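You operate a simulated robot arm through the tools that you are given. There is no shell and no other tool.

You are at the controls of a simulated two-armed robot. One attempt, no reset.

## Task
Stand the blue and yellow bottles in the crate, caps pushed shut. Set down upright: what you pick out.

It is judged by the outcome, as a careful person would: the job done as asked, and still so three seconds after it is handed in. It fails if anything else is knocked over, pushed out of place, dropped, spilled or broken. Lids that push on must go on centred and level and be pressed home; caps that screw on are set level and turned clockwise until they are tight.

## Robot
Two 7-joint arms with fingered hands on one trunk that stands fixed in place. Base frame: the origin is at the foot of the trunk, x ahead of it, y to its left, z up; the work surface is at about z = 74. Readings come in cm, degrees, newtons and seconds.
The left shoulder is at [20, 13.5, 87], the right one opposite. Payload 4 kg a hand.
The TCP of each hand is the grasp point between the finger pads, 2.5 cm short of the fingertips. In the tool frame z runs along the fingers and y along their closing line. The gripper opens to 8.8 cm. The gripper's body begins 2.9 cm behind the TCP. The gripper is a hand of 4 fingers: y runs from the thumb to the fingers, the wrist lies at [-1.3, -10.6, -17.4] in the tool frame.
Orientation is told as [roll, pitch, yaw] about the base's x, y, z axes, in that order, counted from this pose: with the fingers straight down and the wrist toward the robot, the tool's x, y and z point along [0, 1, 0], [1, 0, 0] and [0, 0, -1] of the base frame.

## Interface
- The arms move only by the tool servo_tool. It takes "left_targets", "right_targets" or both (then of equal length, played together; a hand with none holds still); each is a list of rows, each a list of 2 entries, a list of its own where there are three numbers: the shift along the tool's x, y, z in units of 50 mm (1.0 is 50 mm), then the turn, a rotation vector about the tool's x, y, z in units of 6 degrees (1.0 is 6 degrees). In form: [[[x, y, z], [rx, ry, rz]], ...]. A call has 1 to 20 rows; each row shifts and turns the commanded pose from where the row before left it, along the tool's axes as they then stand. A call with a number of a shift or a turn outside -1 to 1 is refused whole. Rows are played at 5 a second. More than 5 cm and 8.6 degrees between two rows, and nothing of the call is played. Where a pose cannot be reached the arm comes as near as it can. A force on the tool above 40 N (or 10 N above the force at the start of the call, whichever is more), or a blocked arm, ends the call early, and 0.2 s more pass. In this call time passes only in rows, and 0.2 s behind the last. The reply holds the time, the measured pose of the TCP, the force on the tool along the base axes, the opening and the grip force, in the units named above and with some noise, with the torque about the TCP (base axes, N m) and any sound that the robot's microphone picked up.
- Cameras (640 x 400 px; columns grow to the right, rows downward): "scene" is now at [13.61, 3.26, 147.46]; the picture's right is [0.38, -0.92, 0.00], its down [-0.65, -0.27, -0.71] and it looks along [0.66, 0.27, -0.70] (base axes); focal length 372 px, centre (320, 200). "left" rides on the left gripper at [-6.4, -8.3, -9.8] in its tool frame; the picture's right is [-0.62, -0.37, 0.69], its down [0.71, -0.63, 0.30] and it looks along [0.32, 0.68, 0.65] (tool axes); focal length 265 px, centre (320, 200). "right" rides on the right gripper at [6.4, -8.3, -9.8] in its tool frame; the picture's right is [-0.62, 0.37, -0.69], its down [-0.71, -0.63, 0.30] and it looks along [-0.32, 0.68, 0.65] (tool axes); focal length 265 px, centre (320, 200). There is no depth. A picture from a camera that has moved, and an enlarged one, comes with that camera's place and axes in the base frame and with its lens.
- get_image(camera): a new picture of that camera. It takes no simulated time.
- raise_lower(by): slides the trunk up (or, below 0, down) by that many cm; the arms and the scene camera ride with it, the base frame stays. It gives what a move gives, with no picture.
- move_fingers(index, middle, ring, thumb_bend, thumb_turn, hand): sets how far each is bent, from 0 (flat) to 1 (curled in); at 0.3 the hand is open as for a grip, at 0.7 the pads meet at the TCP. One left out holds its place. A second passes; each finger stops where it meets its share of the squeeze, and holds until it gets a number again. It is the only way to open and close the hand. It gives what a move gives, with no picture; readings hold the bend of each and the force on the fingers (four entries, about 0 where the hand has none), thumb and palm. thumb_turn goes from beside the hand (0) to across from the fingers (1), as for a grip.
- turn_head(pan, tilt): turns the head with the scene camera to pan (to the left, within 97 degrees either way) and tilt (down, from -29 to 69), counted from straight ahead of the robot. It gives what a move gives.
- inspect(camera, box): a new picture of the part [left, top, right, bottom] of that camera's present view, enlarged. It takes no simulated time.
- close_job(): hands the job in; it is judged then, once.

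Nothing tells you positions but the pictures and the camera data. Unless the task says otherwise, let go and move clear before handing in.

The tools are called after "Emit:" as a command line: name --argument value ..., lists and objects as JSON in quotes. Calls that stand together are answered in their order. servo_tool: Moves the arms, as the interface text tells. Its arguments: {"type":"object","properties":{"left_targets":{"type":"array","items":{"type":"array"}},"right_targets":{"type":"array","items":{"type":"array"}}},"required":[]} The other tools are called the same way: raise_lower (by) slides the trunk up or down; move_fingers (index, middle, ring, thumb_bend, thumb_turn, hand) moves the fingers one by one; turn_head (pan, tilt) turns the head that bears the scene camera; get_image (camera) takes a picture; inspect (camera, box) takes an enlarged picture of a part of a camera's view; close_job () hands the job in.

At the start:

```text
clock: 0.0
left_position: [46.88, 43.14, 111.75]
left_tool_rot: [0.0, 0.0, 0.0]
left_ft_force: [0.4, 0.0, 1.1]
left_moment: [-0.01, 0.0, -0.01]
left_width: 8.74
left_finger_force: 0.1
left_shape: jaw
left_bend: [0.3, 0.3, 0.3, 0.3, 0.98]
left_finger forces: [0.0, 0.0, 0.0, 0.0, 0.1, 0.0]
right_position: [60.9, -1.39, 107.16]
right_tool_rot: [-0.1, 0.0, 0.0]
right_ft_force: [0.5, -0.5, -0.3]
right_moment: [0.0, -0.04, 0.0]
right_width: 8.77
right_finger_force: 0.0
right_shape: jaw
right_bend: [0.3, 0.3, 0.3, 0.3, 0.98]
right_finger forces: [0.0, 0.0, 0.1, 0.0, 0.1, 0.0]
trunk travel left (down, up): [-47.5, 29.5]
head pan, tilt: [22.4, 44.5]
```

scene: 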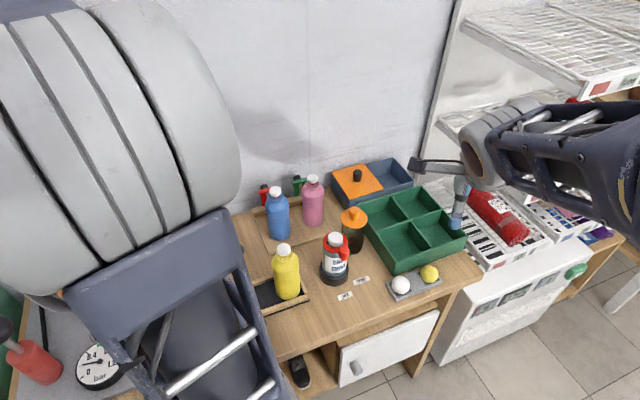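
right: 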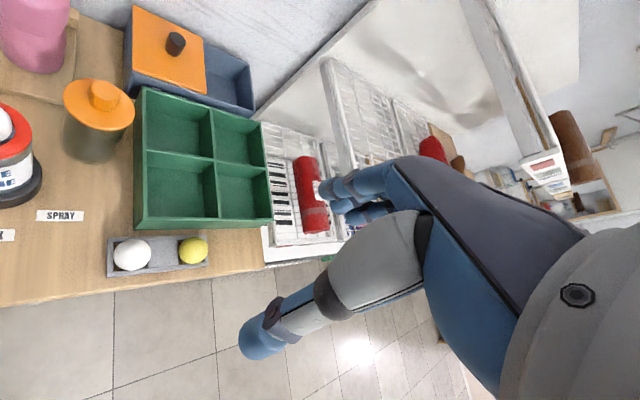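
left: 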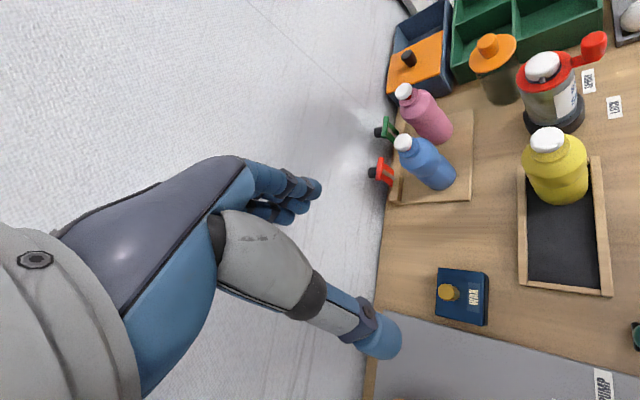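

I see a desk with a blue and a pink bottle on a wooden board at the back, a yellow bottle on a black tray in front, and a green four-compartment crate to the right. I'll look closer at the bottles, the caps and the crate before moving.

Emit:
inspect --camera "scene" --box '[230, 160, 390, 320]'

Emit:
inspect --camera "scene" --box '[340, 140, 500, 300]'

Emit:
inspect --camera "left" --box '[360, 0, 640, 220]'

Emit:
inspect --camera "right" --box '[0, 0, 280, 280]'

```text
2.50 times, centred on (310, 240) of scene
camera zoom: at [13.61, 3.26, 147.46], right [0.38, -0.92, 0.0], down [-0.65, -0.27, -0.71], along [0.66, 0.27, -0.7], focal length 930 px, centre (345, 100)
```

zoom: 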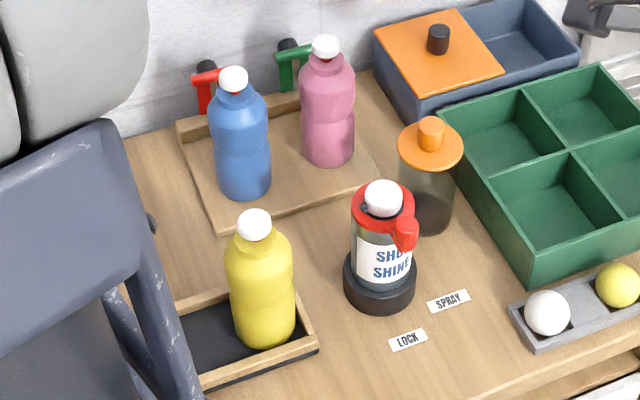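

```text
2.50 times, centred on (420, 220) of scene
camera zoom: at [13.61, 3.26, 147.46], right [0.38, -0.92, 0.0], down [-0.65, -0.27, -0.71], along [0.66, 0.27, -0.7], focal length 930 px, centre (70, 150)
```

zoom: 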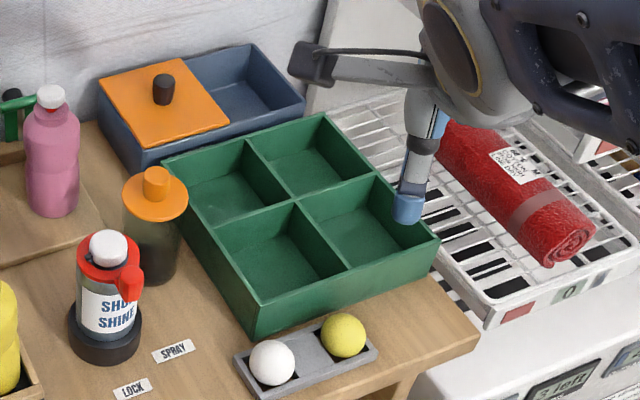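

```text
1.82 times, centred on (500, 110) of left
camera zoom: at [38.55, 36.91, 121.65], right [-0.37, -0.62, -0.69], down [-0.63, 0.71, -0.3], along [0.68, 0.32, -0.65], focal length 483 px, centre (-7, 364)
```

zoom: 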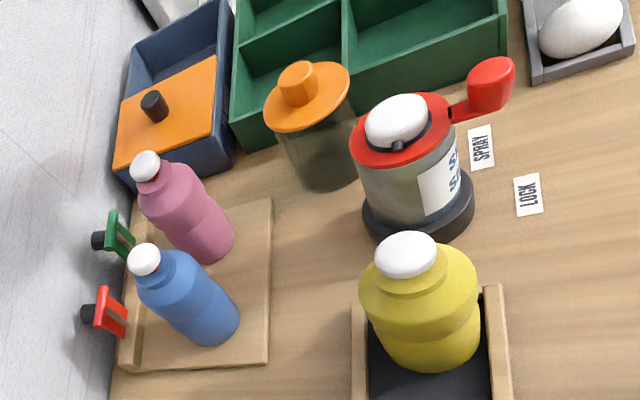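

```text
1.43 times, centred on (140, 140) of right
camera zoom: at [52.46, 4.92, 117.03], right [0.37, -0.62, 0.69], down [-0.63, -0.71, -0.3], along [0.68, -0.32, -0.65], focal length 379 px, centre (577, 286)
```

zoom: 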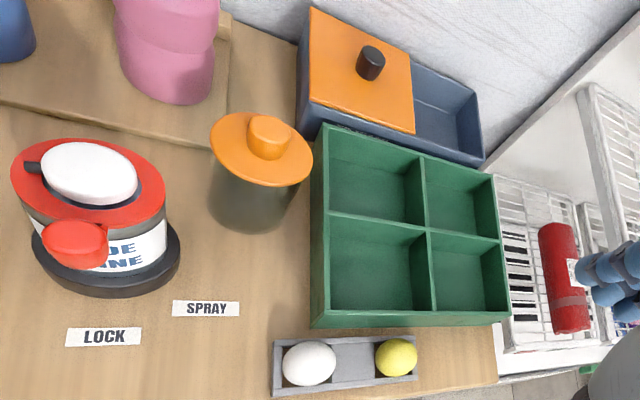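

The blue bottle looks to stand near (66, 36), the yellow near (52, 27) and the crate centre near (80, 7), with the table turned about 45 degrees in the base frame. Next I zoom in on the caps.

Emit:
inspect --camera "left" --box '[380, 60, 480, 210]'

Emit:
inspect --camera "left" --box '[500, 100, 620, 220]'

Emit:
inspect --camera "scene" --box '[260, 170, 340, 250]'

Emit:
inspect --camera "scene" --box '[250, 230, 330, 310]'

```text
2.67 times, centred on (430, 135) of left
camera zoom: at [38.55, 36.91, 121.65], right [-0.37, -0.62, -0.69], down [-0.63, 0.71, -0.3], along [0.68, 0.32, -0.65], focal length 708 px, centre (27, 373)
```

zoom: 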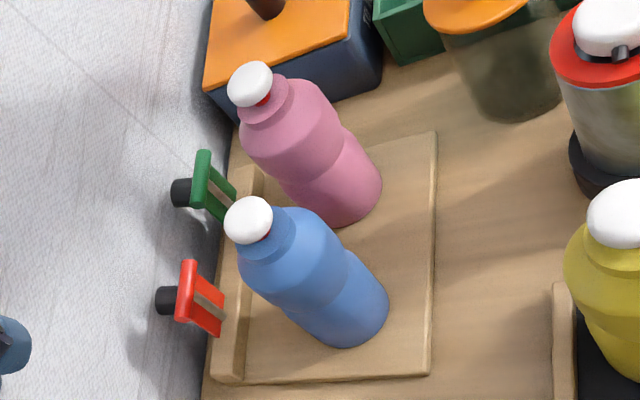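

```text
3.33 times, centred on (560, 160) of left
camera zoom: at [38.55, 36.91, 121.65], right [-0.37, -0.62, -0.69], down [-0.63, 0.71, -0.3], along [0.68, 0.32, -0.65], focal length 885 px, centre (-480, 333)
```

zoom: 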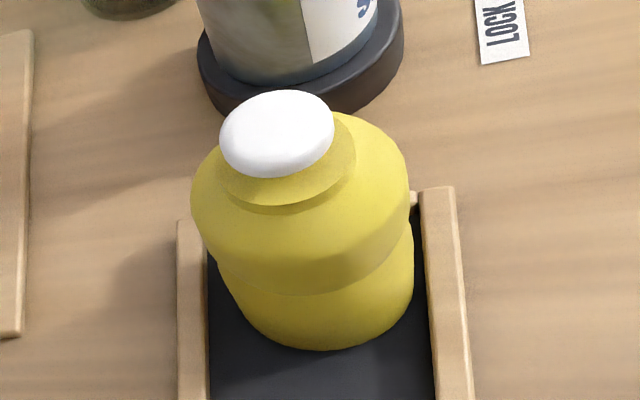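

```text
5.00 times, centred on (300, 210) of scene
camera zoom: at [13.61, 3.26, 147.46], right [0.38, -0.92, 0.0], down [-0.65, -0.27, -0.71], along [0.66, 0.27, -0.7], focal length 1859 px, centre (420, 150)
```

zoom: 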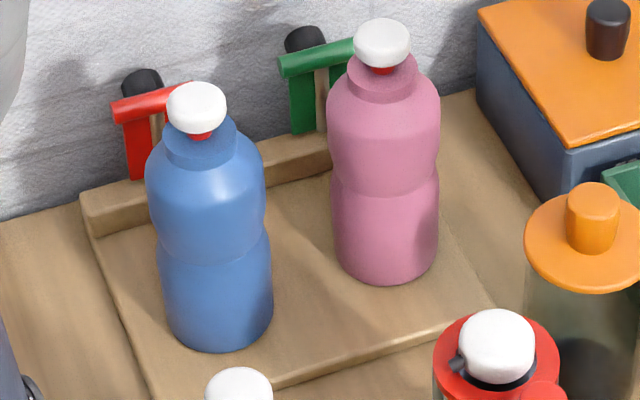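

```text
5.00 times, centred on (290, 270) of scene
camera zoom: at [13.61, 3.26, 147.46], right [0.38, -0.92, 0.0], down [-0.65, -0.27, -0.71], along [0.66, 0.27, -0.7], focal length 1859 px, centre (470, -150)
```

zoom: 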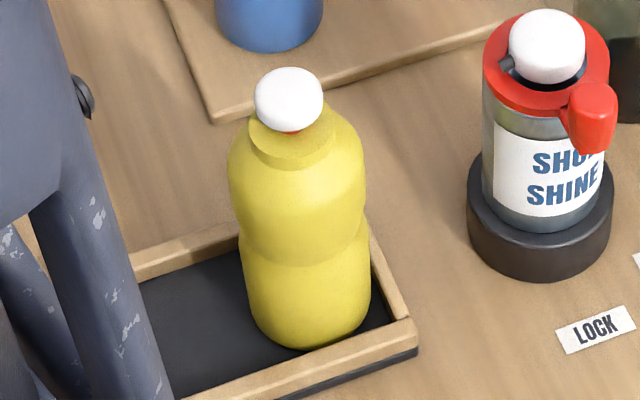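

Both caps are white push-pull caps standing up on red stems, so they are open and need pressing straight down. I'll press them first while the bottles stand, so nothing can spill on the way. I start by bringing the left hand above the yellow bottle with its fingers straddling toward the wall.

Emit:
servo_tool --left_targets '[[[-0.656, 0.216, 0.2], [0, 0, 0]], [[-0.656, 0.216, 0.2], [0, 0, 0]], [[-0.656, 0.216, 0.2], [0, 0, 0]], [[-0.656, 0.216, 0.2], [0, 0, 0]], [[-0.656, 0.216, 0.2], [0, 0, 0]]]'

```text
clock: 1.2
left_position: [52.09, 26.76, 107.06]
left_tool_rot: [0.0, 0.0, 0.1]
left_ft_force: [0.0, -0.4, 0.5]
left_moment: [0.01, -0.02, 0.01]
left_width: 8.77
left_finger_force: 0.0
left_shape: jaw
left_bend: [0.3, 0.3, 0.3, 0.3, 0.98]
left_finger forces: [0.0, 0.1, 0.1, 0.0, 0.1, 0.0]
right_position: [60.83, -1.34, 107.1]
right_tool_rot: [0.0, 0.0, 0.1]
right_ft_force: [0.1, 0.7, -0.6]
right_moment: [0.0, -0.01, -0.01]
right_width: 8.75
right_finger_force: 0.0
right_shape: jaw
right_bend: [0.3, 0.3, 0.3, 0.3, 0.98]
right_finger forces: [0.0, 0.0, 0.0, 0.0, 0.0, 0.0]
trunk travel left (down, up): [-47.5, 29.5]
head pan, tilt: [22.4, 44.5]
```

The left hand is now about 17 cm above the yellow bottle and tracks commands well. Next I look at it from both cameras.

Emit:
get_image --camera "scene"

Emit:
get_image --camera "left"

Emit:
get_image --camera "right"

```text
taken
camera scene: at [13.61, 3.27, 147.46], right [0.38, -0.92, 0.0], down [-0.65, -0.27, -0.71], along [0.66, 0.27, -0.7], focal length 372 px, centre (320, 200)
```

scene: 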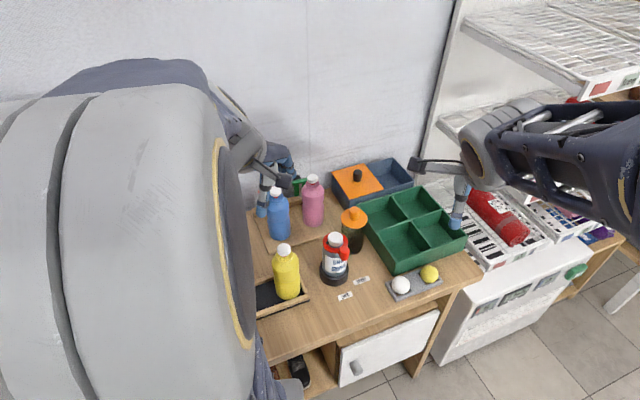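

```text
taken
camera left: at [43.84, 20.38, 116.82], right [-0.37, -0.62, -0.69], down [-0.63, 0.71, -0.3], along [0.68, 0.32, -0.65], focal length 265 px, centre (320, 200)
```

left: 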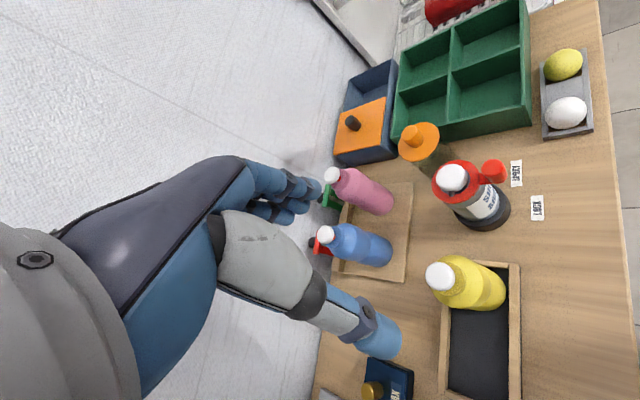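

```text
taken
camera right: at [52.46, 4.94, 117.03], right [0.37, -0.62, 0.69], down [-0.63, -0.71, -0.3], along [0.68, -0.32, -0.65], focal length 265 px, centre (320, 200)
```

right: 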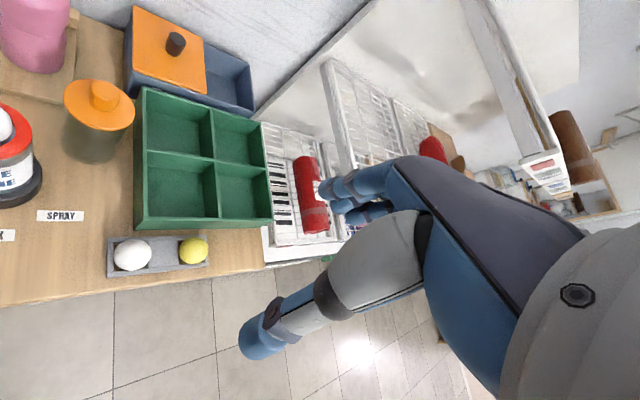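

The hand is open, with its fingers on the far side and its thumb near me. I turn it 30 degrees so the fingers stay clear of the spray can, then come down to just above the yellow cap and check the alignment.

Emit:
servo_tool --left_targets '[[[0, 0.04, 0.4], [0, 0, -1]], [[0, 0, 0.4], [0, 0, -1]], [[0, 0, 0.4], [0, 0, -1]], [[0, 0, 0.4], [0, 0, -1]], [[0, 0, 0.4], [0, 0, -1]]]'

Emit:
get_image --camera "scene"

Emit:
get_image --camera "left"

```text
clock: 2.4
left_position: [52.33, 27.15, 97.99]
left_tool_rot: [0.3, -0.2, 27.0]
left_ft_force: [0.1, 0.2, 0.6]
left_moment: [-0.02, 0.02, -0.06]
left_width: 8.77
left_finger_force: 0.1
left_shape: jaw
left_bend: [0.3, 0.3, 0.3, 0.3, 0.98]
left_finger forces: [0.1, 0.1, 0.0, 0.0, 0.0, 0.0]
left hand out of reach, approached as far as the arm can: row 5
right_position: [60.77, -1.35, 107.12]
right_tool_rot: [0.0, 0.0, 0.0]
right_ft_force: [0.9, -0.1, 0.1]
right_moment: [-0.01, 0.01, -0.03]
right_width: 8.79
right_finger_force: 0.0
right_shape: jaw
right_bend: [0.3, 0.3, 0.3, 0.3, 0.98]
right_finger forces: [0.0, 0.1, 0.0, 0.0, 0.1, 0.1]
trunk travel left (down, up): [-47.5, 29.5]
head pan, tilt: [22.4, 44.5]
```

```text
taken
camera scene: at [13.59, 3.3, 147.46], right [0.38, -0.92, 0.0], down [-0.65, -0.27, -0.71], along [0.66, 0.27, -0.7], focal length 372 px, centre (320, 200)
```

scene: 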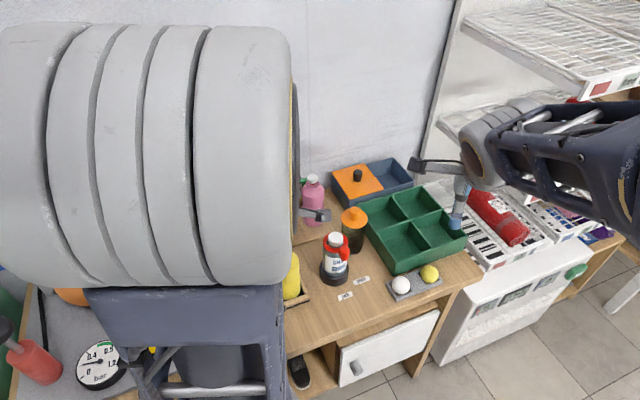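

```text
taken
camera left: at [47.9, 17.56, 107.72], right [-0.05, -0.72, -0.7], down [-0.89, 0.35, -0.3], along [0.46, 0.6, -0.65], focal length 265 px, centre (320, 200)
```

left: 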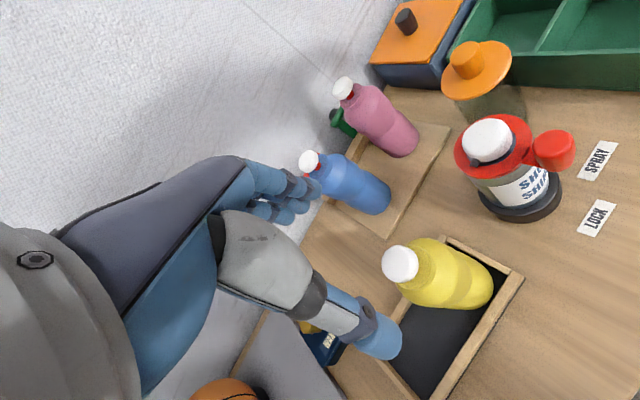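

Yellow is at the inner edge of the left arm's reach, so the right arm suits it better and the left can take the blue. I return the left hand to its starting spot, where its camera can watch the yellow bottle.

Emit:
servo_tool --left_targets '[[[0, 0, -0.55], [0, 0, 1]], [[0, 0, -0.55], [0, 0, 1]], [[0, 0, -0.55], [0, 0, 1]], [[0, 0, -0.55], [0, 0, 1]], [[0, 0, -0.55], [0, 0, 1]], [[0.65, -0.2, 0], [0, 0, 0]], [[0.65, -0.2, 0], [0, 0, 0]], [[0.65, -0.2, 0], [0, 0, 0]], [[0.65, -0.2, 0], [0, 0, 0]], [[0.65, -0.2, 0], [0, 0, 0]]]'

Emit:
get_image --camera "left"

```text
clock: 4.6
left_position: [48.22, 43.51, 112.16]
left_tool_rot: [0.4, -0.1, -3.1]
left_ft_force: [0.6, 0.0, -0.3]
left_moment: [0.03, 0.01, 0.0]
left_width: 8.75
left_finger_force: 0.0
left_shape: jaw
left_bend: [0.3, 0.3, 0.3, 0.3, 0.98]
left_finger forces: [0.1, 0.1, 0.0, 0.0, 0.0, 0.0]
right_position: [60.92, -1.33, 107.07]
right_tool_rot: [0.1, 0.0, 0.0]
right_ft_force: [0.4, -0.8, -0.5]
right_moment: [-0.01, 0.02, 0.01]
right_width: 8.77
right_finger_force: 0.1
right_shape: jaw
right_bend: [0.3, 0.3, 0.3, 0.3, 0.98]
right_finger forces: [0.1, 0.1, 0.0, 0.0, 0.1, 0.0]
trunk travel left (down, up): [-47.5, 29.5]
head pan, tilt: [22.4, 44.5]
```

```text
taken
camera left: at [39.65, 37.5, 121.95], right [-0.4, -0.59, -0.7], down [-0.59, 0.75, -0.3], along [0.7, 0.29, -0.65], focal length 265 px, centre (320, 200)
```

left: 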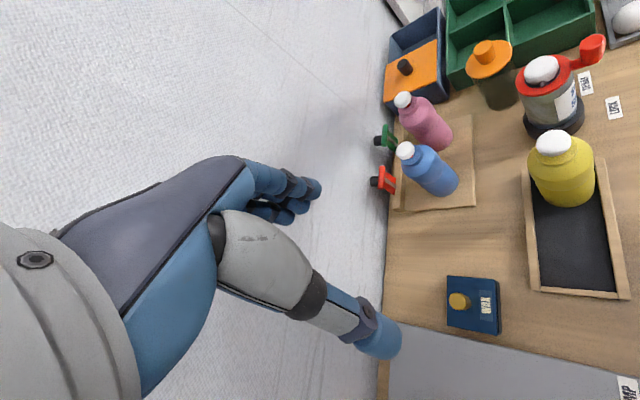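

The left hand's camera now sees the yellow bottle well. I bring the right hand across at height to sit above the yellow bottle and turn it so the thumb is on my side.

Emit:
servo_tool --right_targets '[[[0.94, -0.29, 0], [0, 0, 0]], [[0.94, -0.29, 0], [0, 0, 0]], [[0.94, -0.29, 0], [0, 0, 0]], [[0.94, -0.29, 0], [0, 0, 0]], [[0.94, -0.29, 0], [0, 0, 0]], [[0.92, -0.28, 0], [0, 0, 0]], [[0, 0, 0], [0, 0, -1]], [[0, 0, 0], [0, 0, -1]], [[0, 0, 0], [0, 0, -1]], [[0, 0, 0], [0, 0, -1]], [[0, 0, 0], [0, 0, -1]], [[0, 0, 0], [0, 0, -1]], [[0, 0, 0], [0, 0, -1]]]'

Emit:
get_image --camera "left"

Emit:
get_image --camera "right"

Emit:
get_image --camera "scene"

```text
clock: 7.4
left_position: [48.34, 43.5, 112.18]
left_tool_rot: [0.4, 0.1, -3.0]
left_ft_force: [0.0, 0.4, 0.8]
left_moment: [0.0, -0.05, -0.02]
left_width: 8.77
left_finger_force: 0.0
left_shape: jaw
left_bend: [0.3, 0.3, 0.3, 0.3, 0.98]
left_finger forces: [0.0, 0.0, 0.1, 0.0, 0.0, 0.0]
right_position: [52.14, 26.56, 107.05]
right_tool_rot: [0.0, 0.0, 42.2]
right_ft_force: [-0.5, 0.0, -0.1]
right_moment: [-0.02, 0.01, 0.03]
right_width: 8.76
right_finger_force: 0.0
right_shape: jaw
right_bend: [0.3, 0.3, 0.3, 0.3, 0.98]
right_finger forces: [0.1, 0.0, 0.1, 0.1, 0.0, 0.0]
trunk travel left (down, up): [-47.5, 29.5]
head pan, tilt: [22.4, 44.5]
```

```text
taken
camera left: at [39.66, 37.5, 121.95], right [-0.4, -0.6, -0.7], down [-0.59, 0.75, -0.3], along [0.7, 0.29, -0.65], focal length 265 px, centre (320, 200)
```

left: 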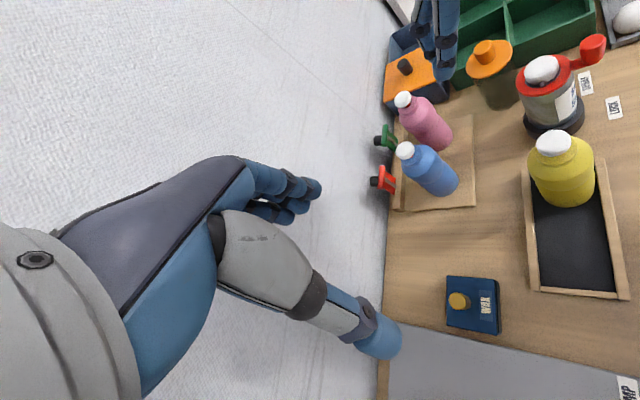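

```text
taken
camera right: at [41.59, 25.75, 117.04], right [0.69, -0.21, 0.69], down [0.01, -0.95, -0.3], along [0.72, 0.22, -0.65], focal length 265 px, centre (320, 200)
```

right: 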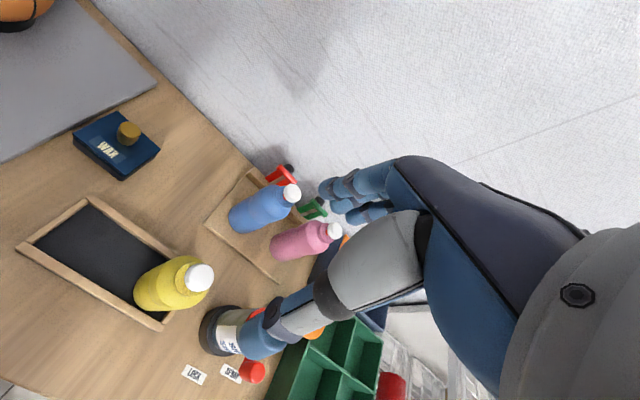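

```text
taken
camera scene: at [13.61, 3.26, 147.46], right [0.38, -0.92, 0.0], down [-0.65, -0.27, -0.71], along [0.66, 0.27, -0.7], focal length 372 px, centre (320, 200)
```

scene: 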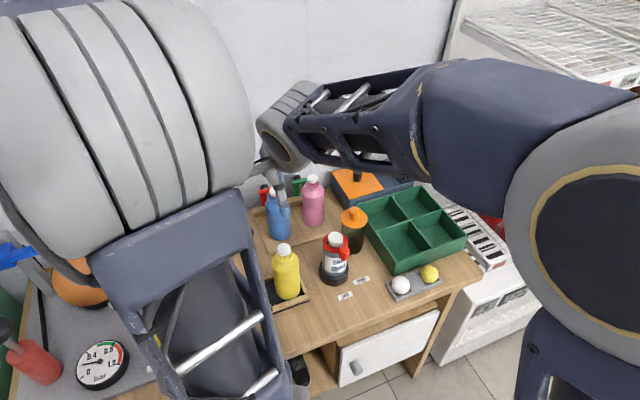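

The right hand now hangs above the yellow bottle, and its own camera puts the cap at about (52.2, 26.8, 90). I lower to just above the cap and recheck.

Emit:
servo_tool --right_targets '[[[0.02, 0.04, 0.6], [0, 0, 0]], [[0, 0, 0.6], [0, 0, 0]], [[0, 0, 0.6], [0, 0, 0]], [[0, 0, 0.5], [0, 0, 0]]]'

Emit:
get_image --camera "left"

Emit:
get_image --camera "right"

Emit:
get_image --camera "scene"

```text
clock: 8.4
left_position: [48.32, 43.4, 112.18]
left_tool_rot: [0.3, 0.0, -3.0]
left_ft_force: [0.3, -0.3, 0.3]
left_moment: [0.04, -0.01, 0.02]
left_width: 8.78
left_finger_force: 0.0
left_shape: jaw
left_bend: [0.3, 0.3, 0.3, 0.3, 0.98]
left_finger forces: [0.0, 0.1, 0.0, 0.1, 0.0, 0.0]
right_position: [52.32, 26.99, 95.63]
right_tool_rot: [0.0, 0.0, 42.0]
right_ft_force: [-0.6, -0.7, 0.5]
right_moment: [0.03, -0.03, -0.01]
right_width: 8.74
right_finger_force: 0.0
right_shape: jaw
right_bend: [0.3, 0.3, 0.3, 0.3, 0.98]
right_finger forces: [0.1, 0.0, 0.0, 0.0, 0.0, 0.0]
trunk travel left (down, up): [-47.5, 29.5]
head pan, tilt: [22.4, 44.5]
```

```text
taken
camera left: at [39.67, 37.47, 121.95], right [-0.4, -0.6, -0.7], down [-0.59, 0.75, -0.3], along [0.7, 0.29, -0.65], focal length 265 px, centre (320, 200)
```

left: 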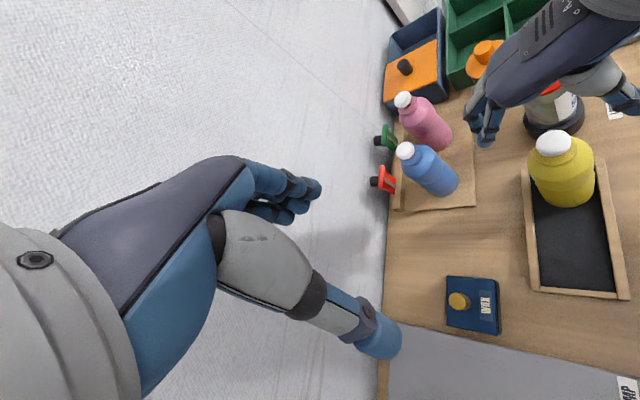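

```text
taken
camera right: at [41.72, 26.0, 105.52], right [0.69, -0.21, 0.69], down [0.01, -0.95, -0.3], along [0.73, 0.22, -0.65], focal length 265 px, centre (320, 200)
```

right: 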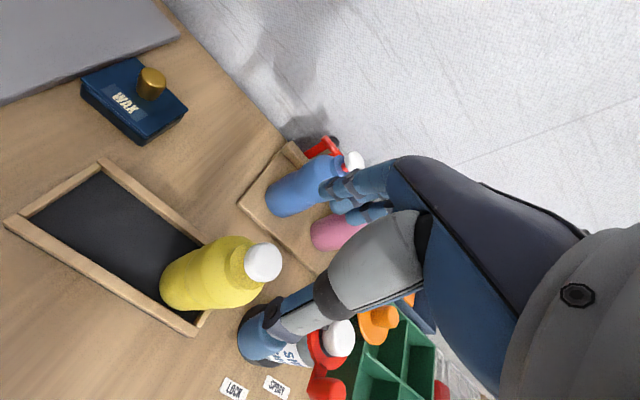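

```text
taken
camera scene: at [13.61, 3.24, 147.46], right [0.38, -0.92, 0.0], down [-0.65, -0.27, -0.71], along [0.66, 0.27, -0.7], focal length 372 px, centre (320, 200)
```

scene: 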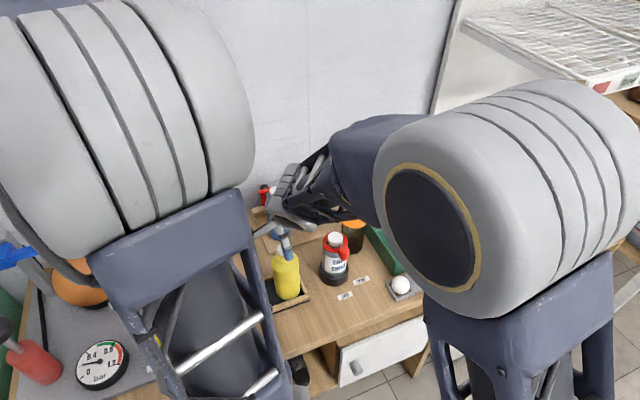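

The cap sits right at (52.2, 26.8) under the palm, with thumb and fingers straddling the bottle. I lower further, stopping just short of palm contact.

Emit:
servo_tool --right_targets '[[[-0.01, -0.04, 0.3], [0, 0, 0]], [[0, 0, 0.3], [0, 0, 0]], [[0, 0, 0.3], [0, 0, 0]], [[0, 0, 0.2], [0, 0, 0]]]'

Emit:
get_image --camera "left"

Emit:
get_image --camera "right"

Emit:
inspect --camera "scene" --box '[230, 180, 350, 310]'

```text
clock: 9.4
left_position: [48.31, 43.45, 112.04]
left_tool_rot: [0.4, 0.0, -3.0]
left_ft_force: [0.3, 0.8, 0.8]
left_moment: [0.0, -0.03, -0.01]
left_width: 8.76
left_finger_force: 0.0
left_shape: jaw
left_bend: [0.3, 0.3, 0.3, 0.3, 0.98]
left_finger forces: [0.0, 0.0, 0.1, 0.0, 0.1, 0.0]
right_position: [52.08, 26.9, 90.22]
right_tool_rot: [0.1, 0.0, 41.9]
right_ft_force: [0.2, 0.5, -0.6]
right_moment: [0.02, 0.02, -0.02]
right_width: 8.76
right_finger_force: 0.2
right_shape: jaw
right_bend: [0.3, 0.3, 0.3, 0.3, 0.98]
right_finger forces: [0.1, 0.1, 0.1, 0.0, 0.1, 0.1]
trunk travel left (down, up): [-47.5, 29.5]
head pan, tilt: [22.4, 44.5]
```

```text
taken
camera left: at [39.66, 37.48, 121.95], right [-0.4, -0.6, -0.7], down [-0.59, 0.75, -0.3], along [0.7, 0.29, -0.65], focal length 265 px, centre (320, 200)
```

left: 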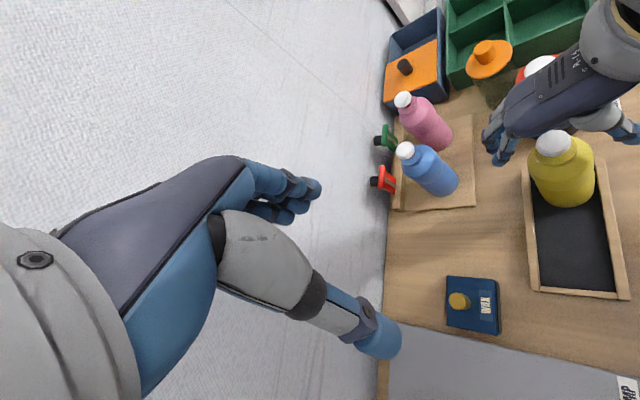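

```text
taken
camera right: at [41.66, 25.91, 100.17], right [0.69, -0.21, 0.69], down [0.01, -0.95, -0.3], along [0.72, 0.22, -0.65], focal length 265 px, centre (320, 200)
```

right: 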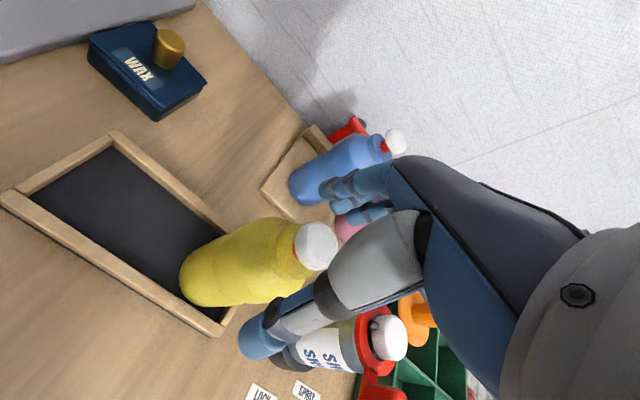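

```text
3.08 times, centred on (290, 245) of scene
camera zoom: at [13.61, 3.25, 147.46], right [0.38, -0.92, 0.0], down [-0.65, -0.27, -0.71], along [0.66, 0.27, -0.7], focal length 1144 px, centre (412, 62)
```

zoom: 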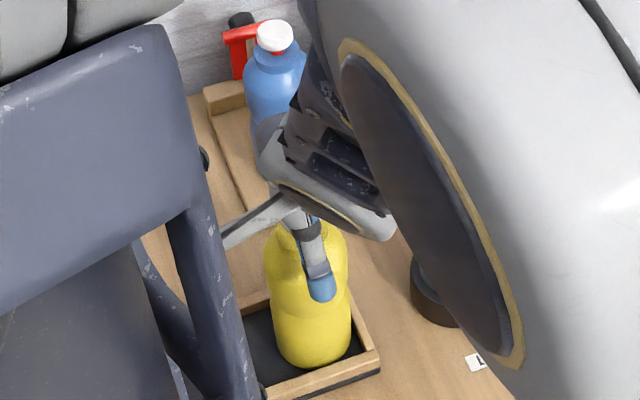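

The cap sits centred between thumb and fingers, at the grasp point in the right camera. I lower slowly and watch for palm contact.

Emit:
servo_tool --right_targets '[[[0, 0, 0.1], [0, 0, 0]], [[0, 0, 0.1], [0, 0, 0]], [[0, 0, 0.1], [0, 0, 0]], [[0, 0, 0.1], [0, 0, 0]]]'

Emit:
inspect --camera "right" --box '[200, 130, 460, 380]'

Emit:
inspect --camera "left" --box '[460, 60, 640, 220]'

```text
clock: 10.4
left_position: [48.31, 43.69, 112.19]
left_tool_rot: [0.4, -0.1, -3.1]
left_ft_force: [0.2, 0.0, -0.2]
left_moment: [-0.01, 0.0, -0.01]
left_width: 8.8
left_finger_force: 0.1
left_shape: jaw
left_bend: [0.3, 0.3, 0.3, 0.3, 0.98]
left_finger forces: [0.0, 0.1, 0.0, 0.0, 0.1, 0.0]
right_position: [52.08, 26.8, 88.12]
right_tool_rot: [0.0, -0.1, 42.0]
right_ft_force: [-0.1, 0.2, -0.1]
right_moment: [0.02, -0.05, -0.01]
right_width: 8.74
right_finger_force: 0.0
right_shape: jaw
right_bend: [0.3, 0.3, 0.3, 0.3, 0.98]
right_finger forces: [0.0, 0.1, 0.0, 0.0, 0.0, 0.1]
trunk travel left (down, up): [-47.5, 29.5]
head pan, tilt: [22.4, 44.5]
```

```text
1.60 times, centred on (330, 255) of right
camera zoom: at [41.51, 25.88, 98.03], right [0.69, -0.21, 0.69], down [0.01, -0.95, -0.3], along [0.73, 0.22, -0.65], focal length 425 px, centre (304, 112)
```

zoom: 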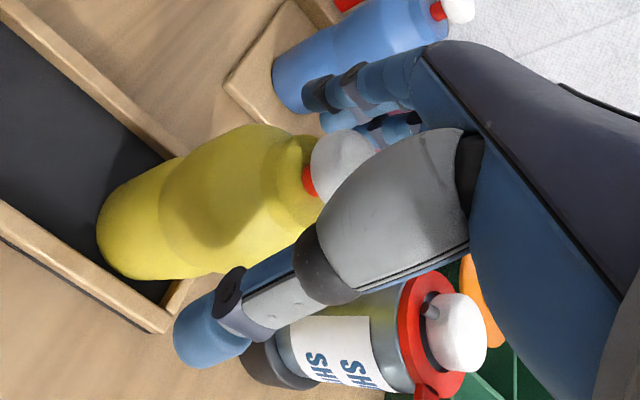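

```text
2.50 times, centred on (550, 140) of left
camera zoom: at [39.66, 37.49, 121.95], right [-0.4, -0.6, -0.7], down [-0.59, 0.75, -0.3], along [0.7, 0.29, -0.65], focal length 664 px, centre (-255, 350)
```

zoom: 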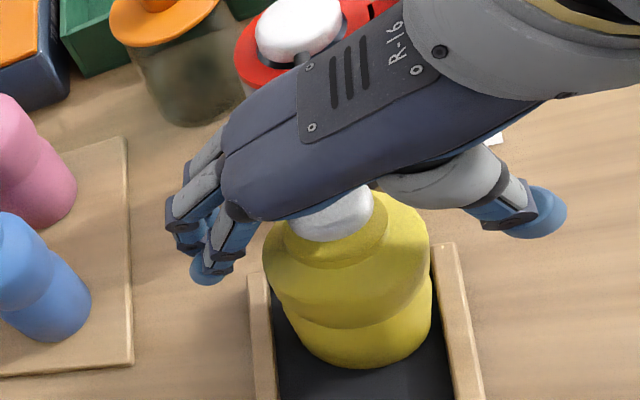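

The palm turns out to be a slanted slab, so it would push the cap sideways. I'll press with closed fingertips instead: rise clear, close the fingers into a beak and look at its shape.

Emit:
servo_tool --right_targets '[[[0, 0, -0.4], [0, 0, 0]], [[0, 0, -0.6], [0, 0, 0]], [[0, 0, -0.6], [0, 0, 0]], [[0, 0, -0.4], [0, 0, 0]]]'

Emit:
move_fingers --hand "right" --index 0.72 --middle 0.72 --ring 0.72 --thumb_bend 0.72

Emit:
get_image --camera "right"

Emit:
inspect --camera "left" --box '[460, 40, 640, 220]'

Emit:
inspect --camera "scene" --box '[230, 160, 350, 310]'

```text
clock: 11.4
left_position: [48.36, 43.46, 112.13]
left_tool_rot: [0.4, 0.0, -3.0]
left_ft_force: [0.4, 0.0, -0.1]
left_moment: [-0.01, 0.01, -0.03]
left_width: 8.76
left_finger_force: 0.0
left_shape: jaw
left_bend: [0.3, 0.3, 0.3, 0.3, 0.98]
left_finger forces: [0.0, 0.0, 0.0, 0.0, 0.0, 0.0]
right_position: [52.02, 26.8, 98.06]
right_tool_rot: [0.0, 0.0, 42.1]
right_ft_force: [-0.3, -0.4, 0.4]
right_moment: [0.01, 0.02, -0.03]
right_width: 8.72
right_finger_force: 0.0
right_shape: jaw
right_bend: [0.3, 0.3, 0.3, 0.3, 0.98]
right_finger forces: [0.0, 0.0, 0.0, 0.0, 0.0, 0.0]
trunk travel left (down, up): [-47.5, 29.5]
head pan, tilt: [22.4, 44.5]
```

```text
clock: 12.4
left_position: [48.35, 43.55, 112.15]
left_tool_rot: [0.5, 0.0, -3.0]
left_ft_force: [0.7, 0.4, 0.2]
left_moment: [0.01, -0.02, -0.02]
left_width: 8.78
left_finger_force: 0.0
left_shape: jaw
left_bend: [0.3, 0.3, 0.3, 0.3, 0.98]
left_finger forces: [0.0, 0.1, 0.1, 0.1, 0.1, 0.0]
right_position: [52.12, 26.93, 98.12]
right_tool_rot: [0.0, 0.0, 41.9]
right_ft_force: [0.5, -1.2, 0.0]
right_moment: [0.01, -0.01, -0.02]
right_width: 0.03
right_finger_force: 0.1
right_shape: fingers
right_bend: [0.72, 0.72, 0.72, 0.71, 0.98]
right_finger forces: [0.0, 0.0, 0.0, 0.0, 0.1, 0.1]
trunk travel left (down, up): [-47.5, 29.5]
head pan, tilt: [22.4, 44.5]
```

```text
taken
camera right: at [41.51, 25.99, 108.06], right [0.69, -0.21, 0.69], down [0.01, -0.95, -0.3], along [0.72, 0.22, -0.65], focal length 265 px, centre (320, 200)
```

right: 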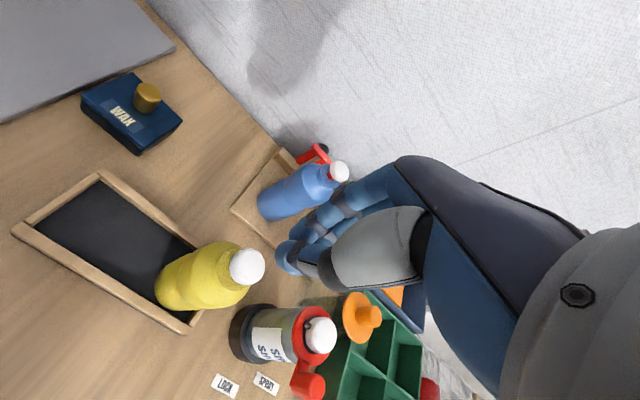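

```text
2.22 times, centred on (550, 130) of left
camera zoom: at [39.67, 37.49, 121.95], right [-0.4, -0.6, -0.7], down [-0.59, 0.75, -0.3], along [0.7, 0.29, -0.65], focal length 590 px, centre (-191, 356)
```

zoom: 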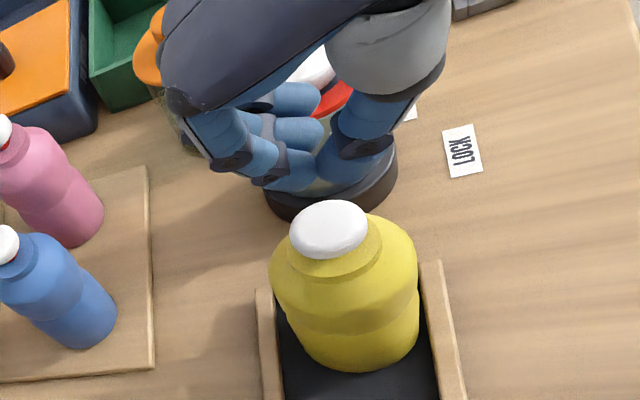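

```text
2.67 times, centred on (290, 235) of scene
camera zoom: at [13.61, 3.26, 147.46], right [0.38, -0.92, 0.0], down [-0.65, -0.27, -0.71], along [0.66, 0.27, -0.7], focal length 992 px, centre (400, 107)
```

zoom: 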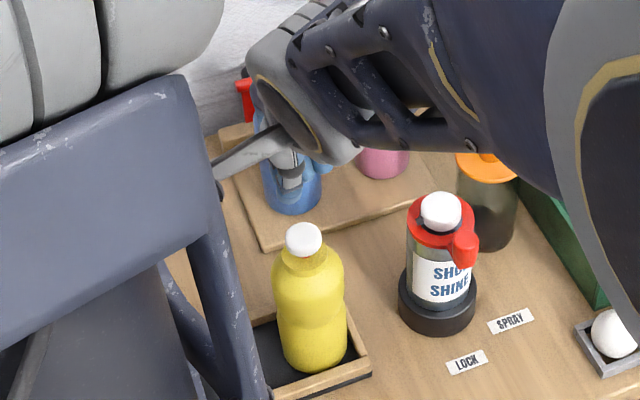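

The fingers and thumb now form a closed beak right above the yellow cap. I lower in two stages, the second slow, and watch the force.

Emit:
servo_tool --right_targets '[[[0, 0, 0.3], [0, 0, 0]], [[0, -0.02, 0.3], [0, 0, 0]], [[0, 0, 0.2], [0, 0, 0]]]'

Emit:
inspect --camera "left" --box '[460, 40, 640, 220]'

Emit:
inspect --camera "right" --box '[200, 180, 420, 320]'

Emit:
inspect --camera "scene" --box '[250, 200, 330, 300]'

```text
clock: 13.2
left_position: [48.21, 43.57, 112.16]
left_tool_rot: [0.4, 0.0, -3.0]
left_ft_force: [-0.6, 1.1, 0.1]
left_moment: [0.0, -0.02, 0.01]
left_width: 8.79
left_finger_force: 0.0
left_shape: jaw
left_bend: [0.3, 0.3, 0.3, 0.3, 0.98]
left_finger forces: [0.1, 0.0, 0.0, 0.0, 0.0, 0.1]
right_position: [51.95, 26.65, 94.05]
right_tool_rot: [-0.1, 0.0, 42.1]
right_ft_force: [0.1, 0.5, -0.1]
right_moment: [0.0, 0.0, 0.01]
right_width: 0.03
right_finger_force: 0.1
right_shape: fingers
right_bend: [0.72, 0.72, 0.72, 0.71, 0.98]
right_finger forces: [0.0, 0.1, 0.1, 0.0, 0.0, 0.1]
trunk travel left (down, up): [-47.5, 29.5]
head pan, tilt: [22.4, 44.5]
```

```text
2.22 times, centred on (550, 130) of left
camera zoom: at [39.66, 37.49, 121.95], right [-0.4, -0.6, -0.7], down [-0.59, 0.75, -0.3], along [0.7, 0.29, -0.65], focal length 590 px, centre (-191, 356)
```

zoom: 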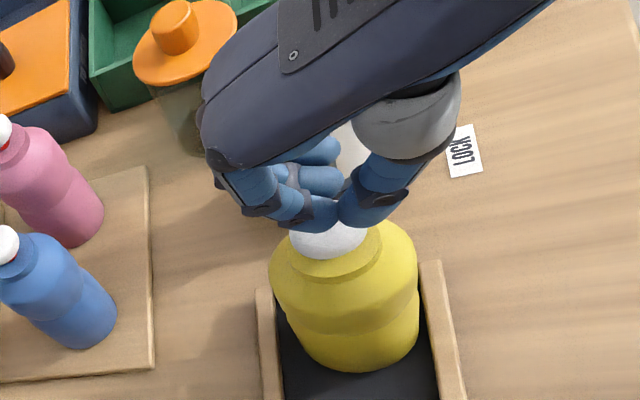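

```text
2.86 times, centred on (310, 250) of right
camera zoom: at [41.4, 25.72, 104.01], right [0.69, -0.21, 0.69], down [0.01, -0.95, -0.3], along [0.73, 0.22, -0.65], focal length 758 px, centre (349, 57)
```

zoom: 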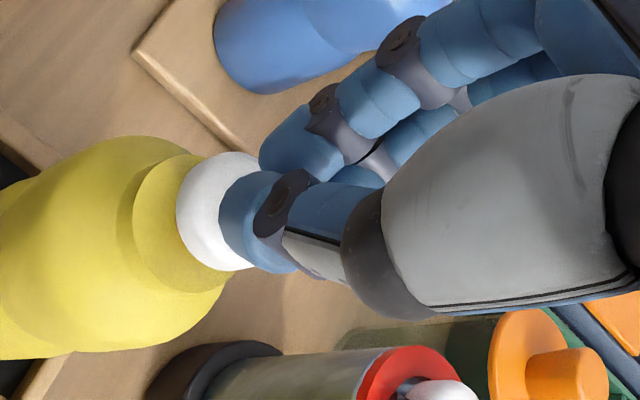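

```text
4.00 times, centred on (290, 250) of scene
camera zoom: at [13.61, 3.25, 147.46], right [0.38, -0.92, 0.0], down [-0.65, -0.27, -0.71], along [0.66, 0.27, -0.7], focal length 1487 px, centre (440, 0)
```

zoom: 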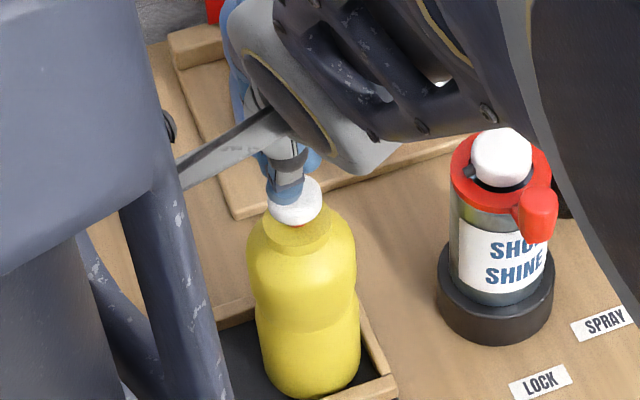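

The beak is about 2 cm above the cap and centred on it. I nudge 3 mm toward the cap centre and step down slowly until contact.

Emit:
servo_tool --right_targets '[[[-0.015, 0.064, 0.04], [0, 0, 0]], [[0, 0, 0.06], [0, 0, 0]], [[0, 0, 0.06], [0, 0, 0]], [[0, 0, 0.06], [0, 0, 0]], [[0, 0, 0.06], [0, 0, 0]]]'

Emit:
inspect --camera "left" --box '[460, 40, 640, 220]'

Emit:
inspect --camera "scene" --box '[250, 200, 330, 300]'

```text
clock: 14.4
left_position: [48.38, 43.54, 112.17]
left_tool_rot: [0.3, 0.0, -3.0]
left_ft_force: [0.0, -1.3, -0.1]
left_moment: [0.05, -0.03, 0.01]
left_width: 8.74
left_finger_force: 0.0
left_shape: jaw
left_bend: [0.3, 0.3, 0.3, 0.3, 0.98]
left_finger forces: [0.0, 0.1, 0.0, 0.1, 0.0, 0.0]
right_position: [52.33, 26.69, 92.6]
right_tool_rot: [0.0, 0.0, 42.0]
right_ft_force: [-0.9, 0.5, -0.4]
right_moment: [0.01, 0.03, -0.02]
right_width: 0.0
right_finger_force: 0.0
right_shape: fingers
right_bend: [0.72, 0.72, 0.72, 0.71, 0.98]
right_finger forces: [0.0, 0.0, 0.0, 0.0, 0.0, 0.0]
trunk travel left (down, up): [-47.5, 29.5]
head pan, tilt: [22.4, 44.5]
```

```text
2.22 times, centred on (550, 130) of left
camera zoom: at [39.66, 37.49, 121.95], right [-0.4, -0.6, -0.7], down [-0.59, 0.75, -0.3], along [0.7, 0.29, -0.65], focal length 590 px, centre (-191, 356)
```

zoom: 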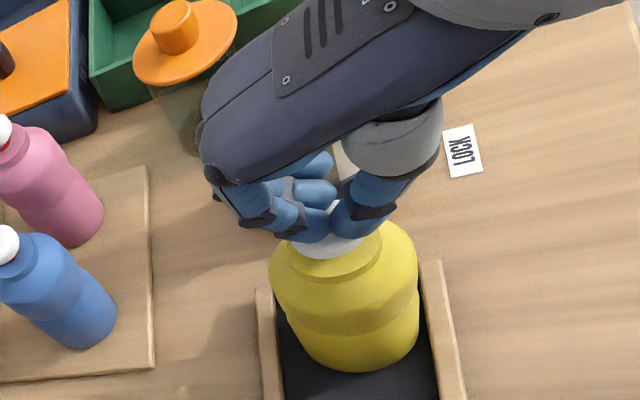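

```text
4.00 times, centred on (290, 250) of scene
camera zoom: at [13.61, 3.26, 147.46], right [0.38, -0.92, 0.0], down [-0.65, -0.27, -0.71], along [0.66, 0.27, -0.7], focal length 1487 px, centre (440, 0)
```

zoom: 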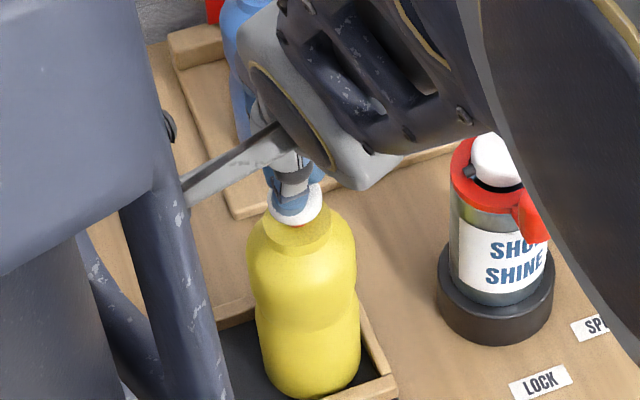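

The beak is now just touching-close above the cap. I press down in 2 mm steps, listening for a click and watching the force.

Emit:
servo_tool --right_targets '[[[0, 0, 0.04], [0, 0, 0]], [[0, 0, 0.04], [0, 0, 0]], [[0, 0, 0.04], [0, 0, 0]], [[0, 0, 0.04], [0, 0, 0]]]'

Emit:
inspect --camera "left" --box '[460, 40, 640, 220]'

Emit:
inspect --camera "scene" --box '[250, 200, 330, 300]'

```text
clock: 15.4
left_position: [48.36, 43.52, 112.02]
left_tool_rot: [0.3, 0.0, -3.0]
left_ft_force: [0.0, 0.5, 0.5]
left_moment: [0.02, 0.02, -0.02]
left_width: 8.79
left_finger_force: 0.0
left_shape: jaw
left_bend: [0.3, 0.3, 0.3, 0.3, 0.98]
left_finger forces: [0.0, 0.0, 0.0, 0.0, 0.1, 0.1]
right_position: [52.27, 26.81, 91.8]
right_tool_rot: [0.0, 0.0, 42.0]
right_ft_force: [-0.3, 0.5, 0.1]
right_moment: [0.02, -0.01, 0.0]
right_width: 0.01
right_finger_force: 0.0
right_shape: fingers
right_bend: [0.72, 0.72, 0.72, 0.71, 0.98]
right_finger forces: [0.0, 0.0, 0.0, 0.0, 0.1, 0.1]
trunk travel left (down, up): [-47.5, 29.5]
head pan, tilt: [22.4, 44.5]
```

```text
2.22 times, centred on (550, 130) of left
camera zoom: at [39.66, 37.49, 121.95], right [-0.4, -0.6, -0.7], down [-0.59, 0.75, -0.3], along [0.7, 0.29, -0.65], focal length 590 px, centre (-191, 356)
```

zoom: 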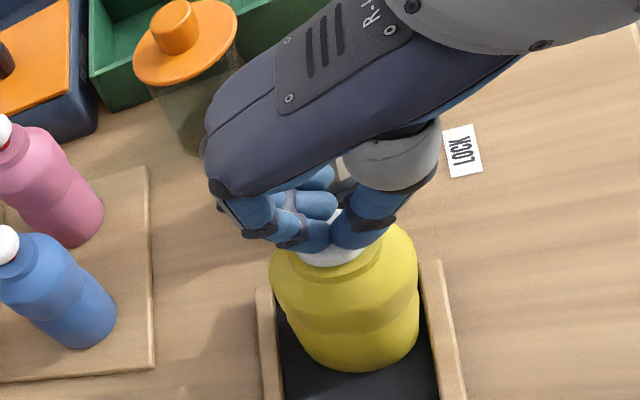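

```text
4.00 times, centred on (290, 250) of scene
camera zoom: at [13.61, 3.26, 147.46], right [0.38, -0.92, 0.0], down [-0.65, -0.27, -0.71], along [0.66, 0.27, -0.7], focal length 1487 px, centre (440, 0)
```

zoom: 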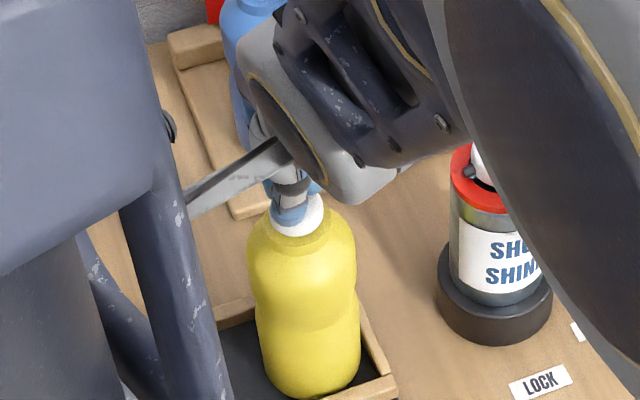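

The red stem has disappeared and the cap has moved down with hardly any force. I keep pressing until it bottoms out.

Emit:
servo_tool --right_targets '[[[0, 0, 0.03], [0, 0, 0]], [[0, 0, 0.03], [0, 0, 0]], [[0, 0, 0.03], [0, 0, 0]]]'

Emit:
inspect --camera "scene" --box '[250, 200, 330, 300]'

```text
clock: 16.2
left_position: [48.28, 43.45, 112.15]
left_tool_rot: [0.3, 0.1, -3.0]
left_ft_force: [-0.5, 0.9, 0.7]
left_moment: [0.0, -0.02, -0.01]
left_width: 8.79
left_finger_force: 0.1
left_shape: jaw
left_bend: [0.3, 0.3, 0.3, 0.3, 0.98]
left_finger forces: [0.0, 0.0, 0.0, 0.1, 0.0, 0.0]
right_position: [52.35, 26.81, 91.42]
right_tool_rot: [0.0, -0.1, 42.1]
right_ft_force: [-1.2, -2.4, 10.7]
right_moment: [-0.02, 0.17, 0.0]
right_width: 0.0
right_finger_force: 6.4
right_shape: fingers
right_bend: [0.72, 0.72, 0.72, 0.71, 0.97]
right_finger forces: [0.0, 0.0, 0.1, 0.0, 11.9, 0.1]
trunk travel left (down, up): [-47.5, 29.5]
head pan, tilt: [22.4, 44.5]
```

```text
4.00 times, centred on (290, 250) of scene
camera zoom: at [13.59, 3.24, 147.48], right [0.38, -0.92, 0.0], down [-0.65, -0.27, -0.71], along [0.66, 0.27, -0.7], focal length 1487 px, centre (440, 0)
```

zoom: 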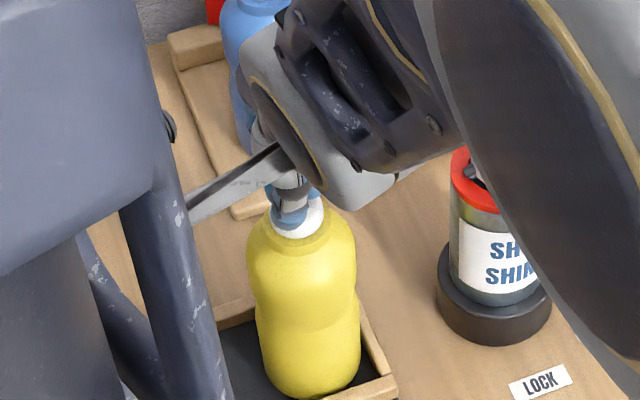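

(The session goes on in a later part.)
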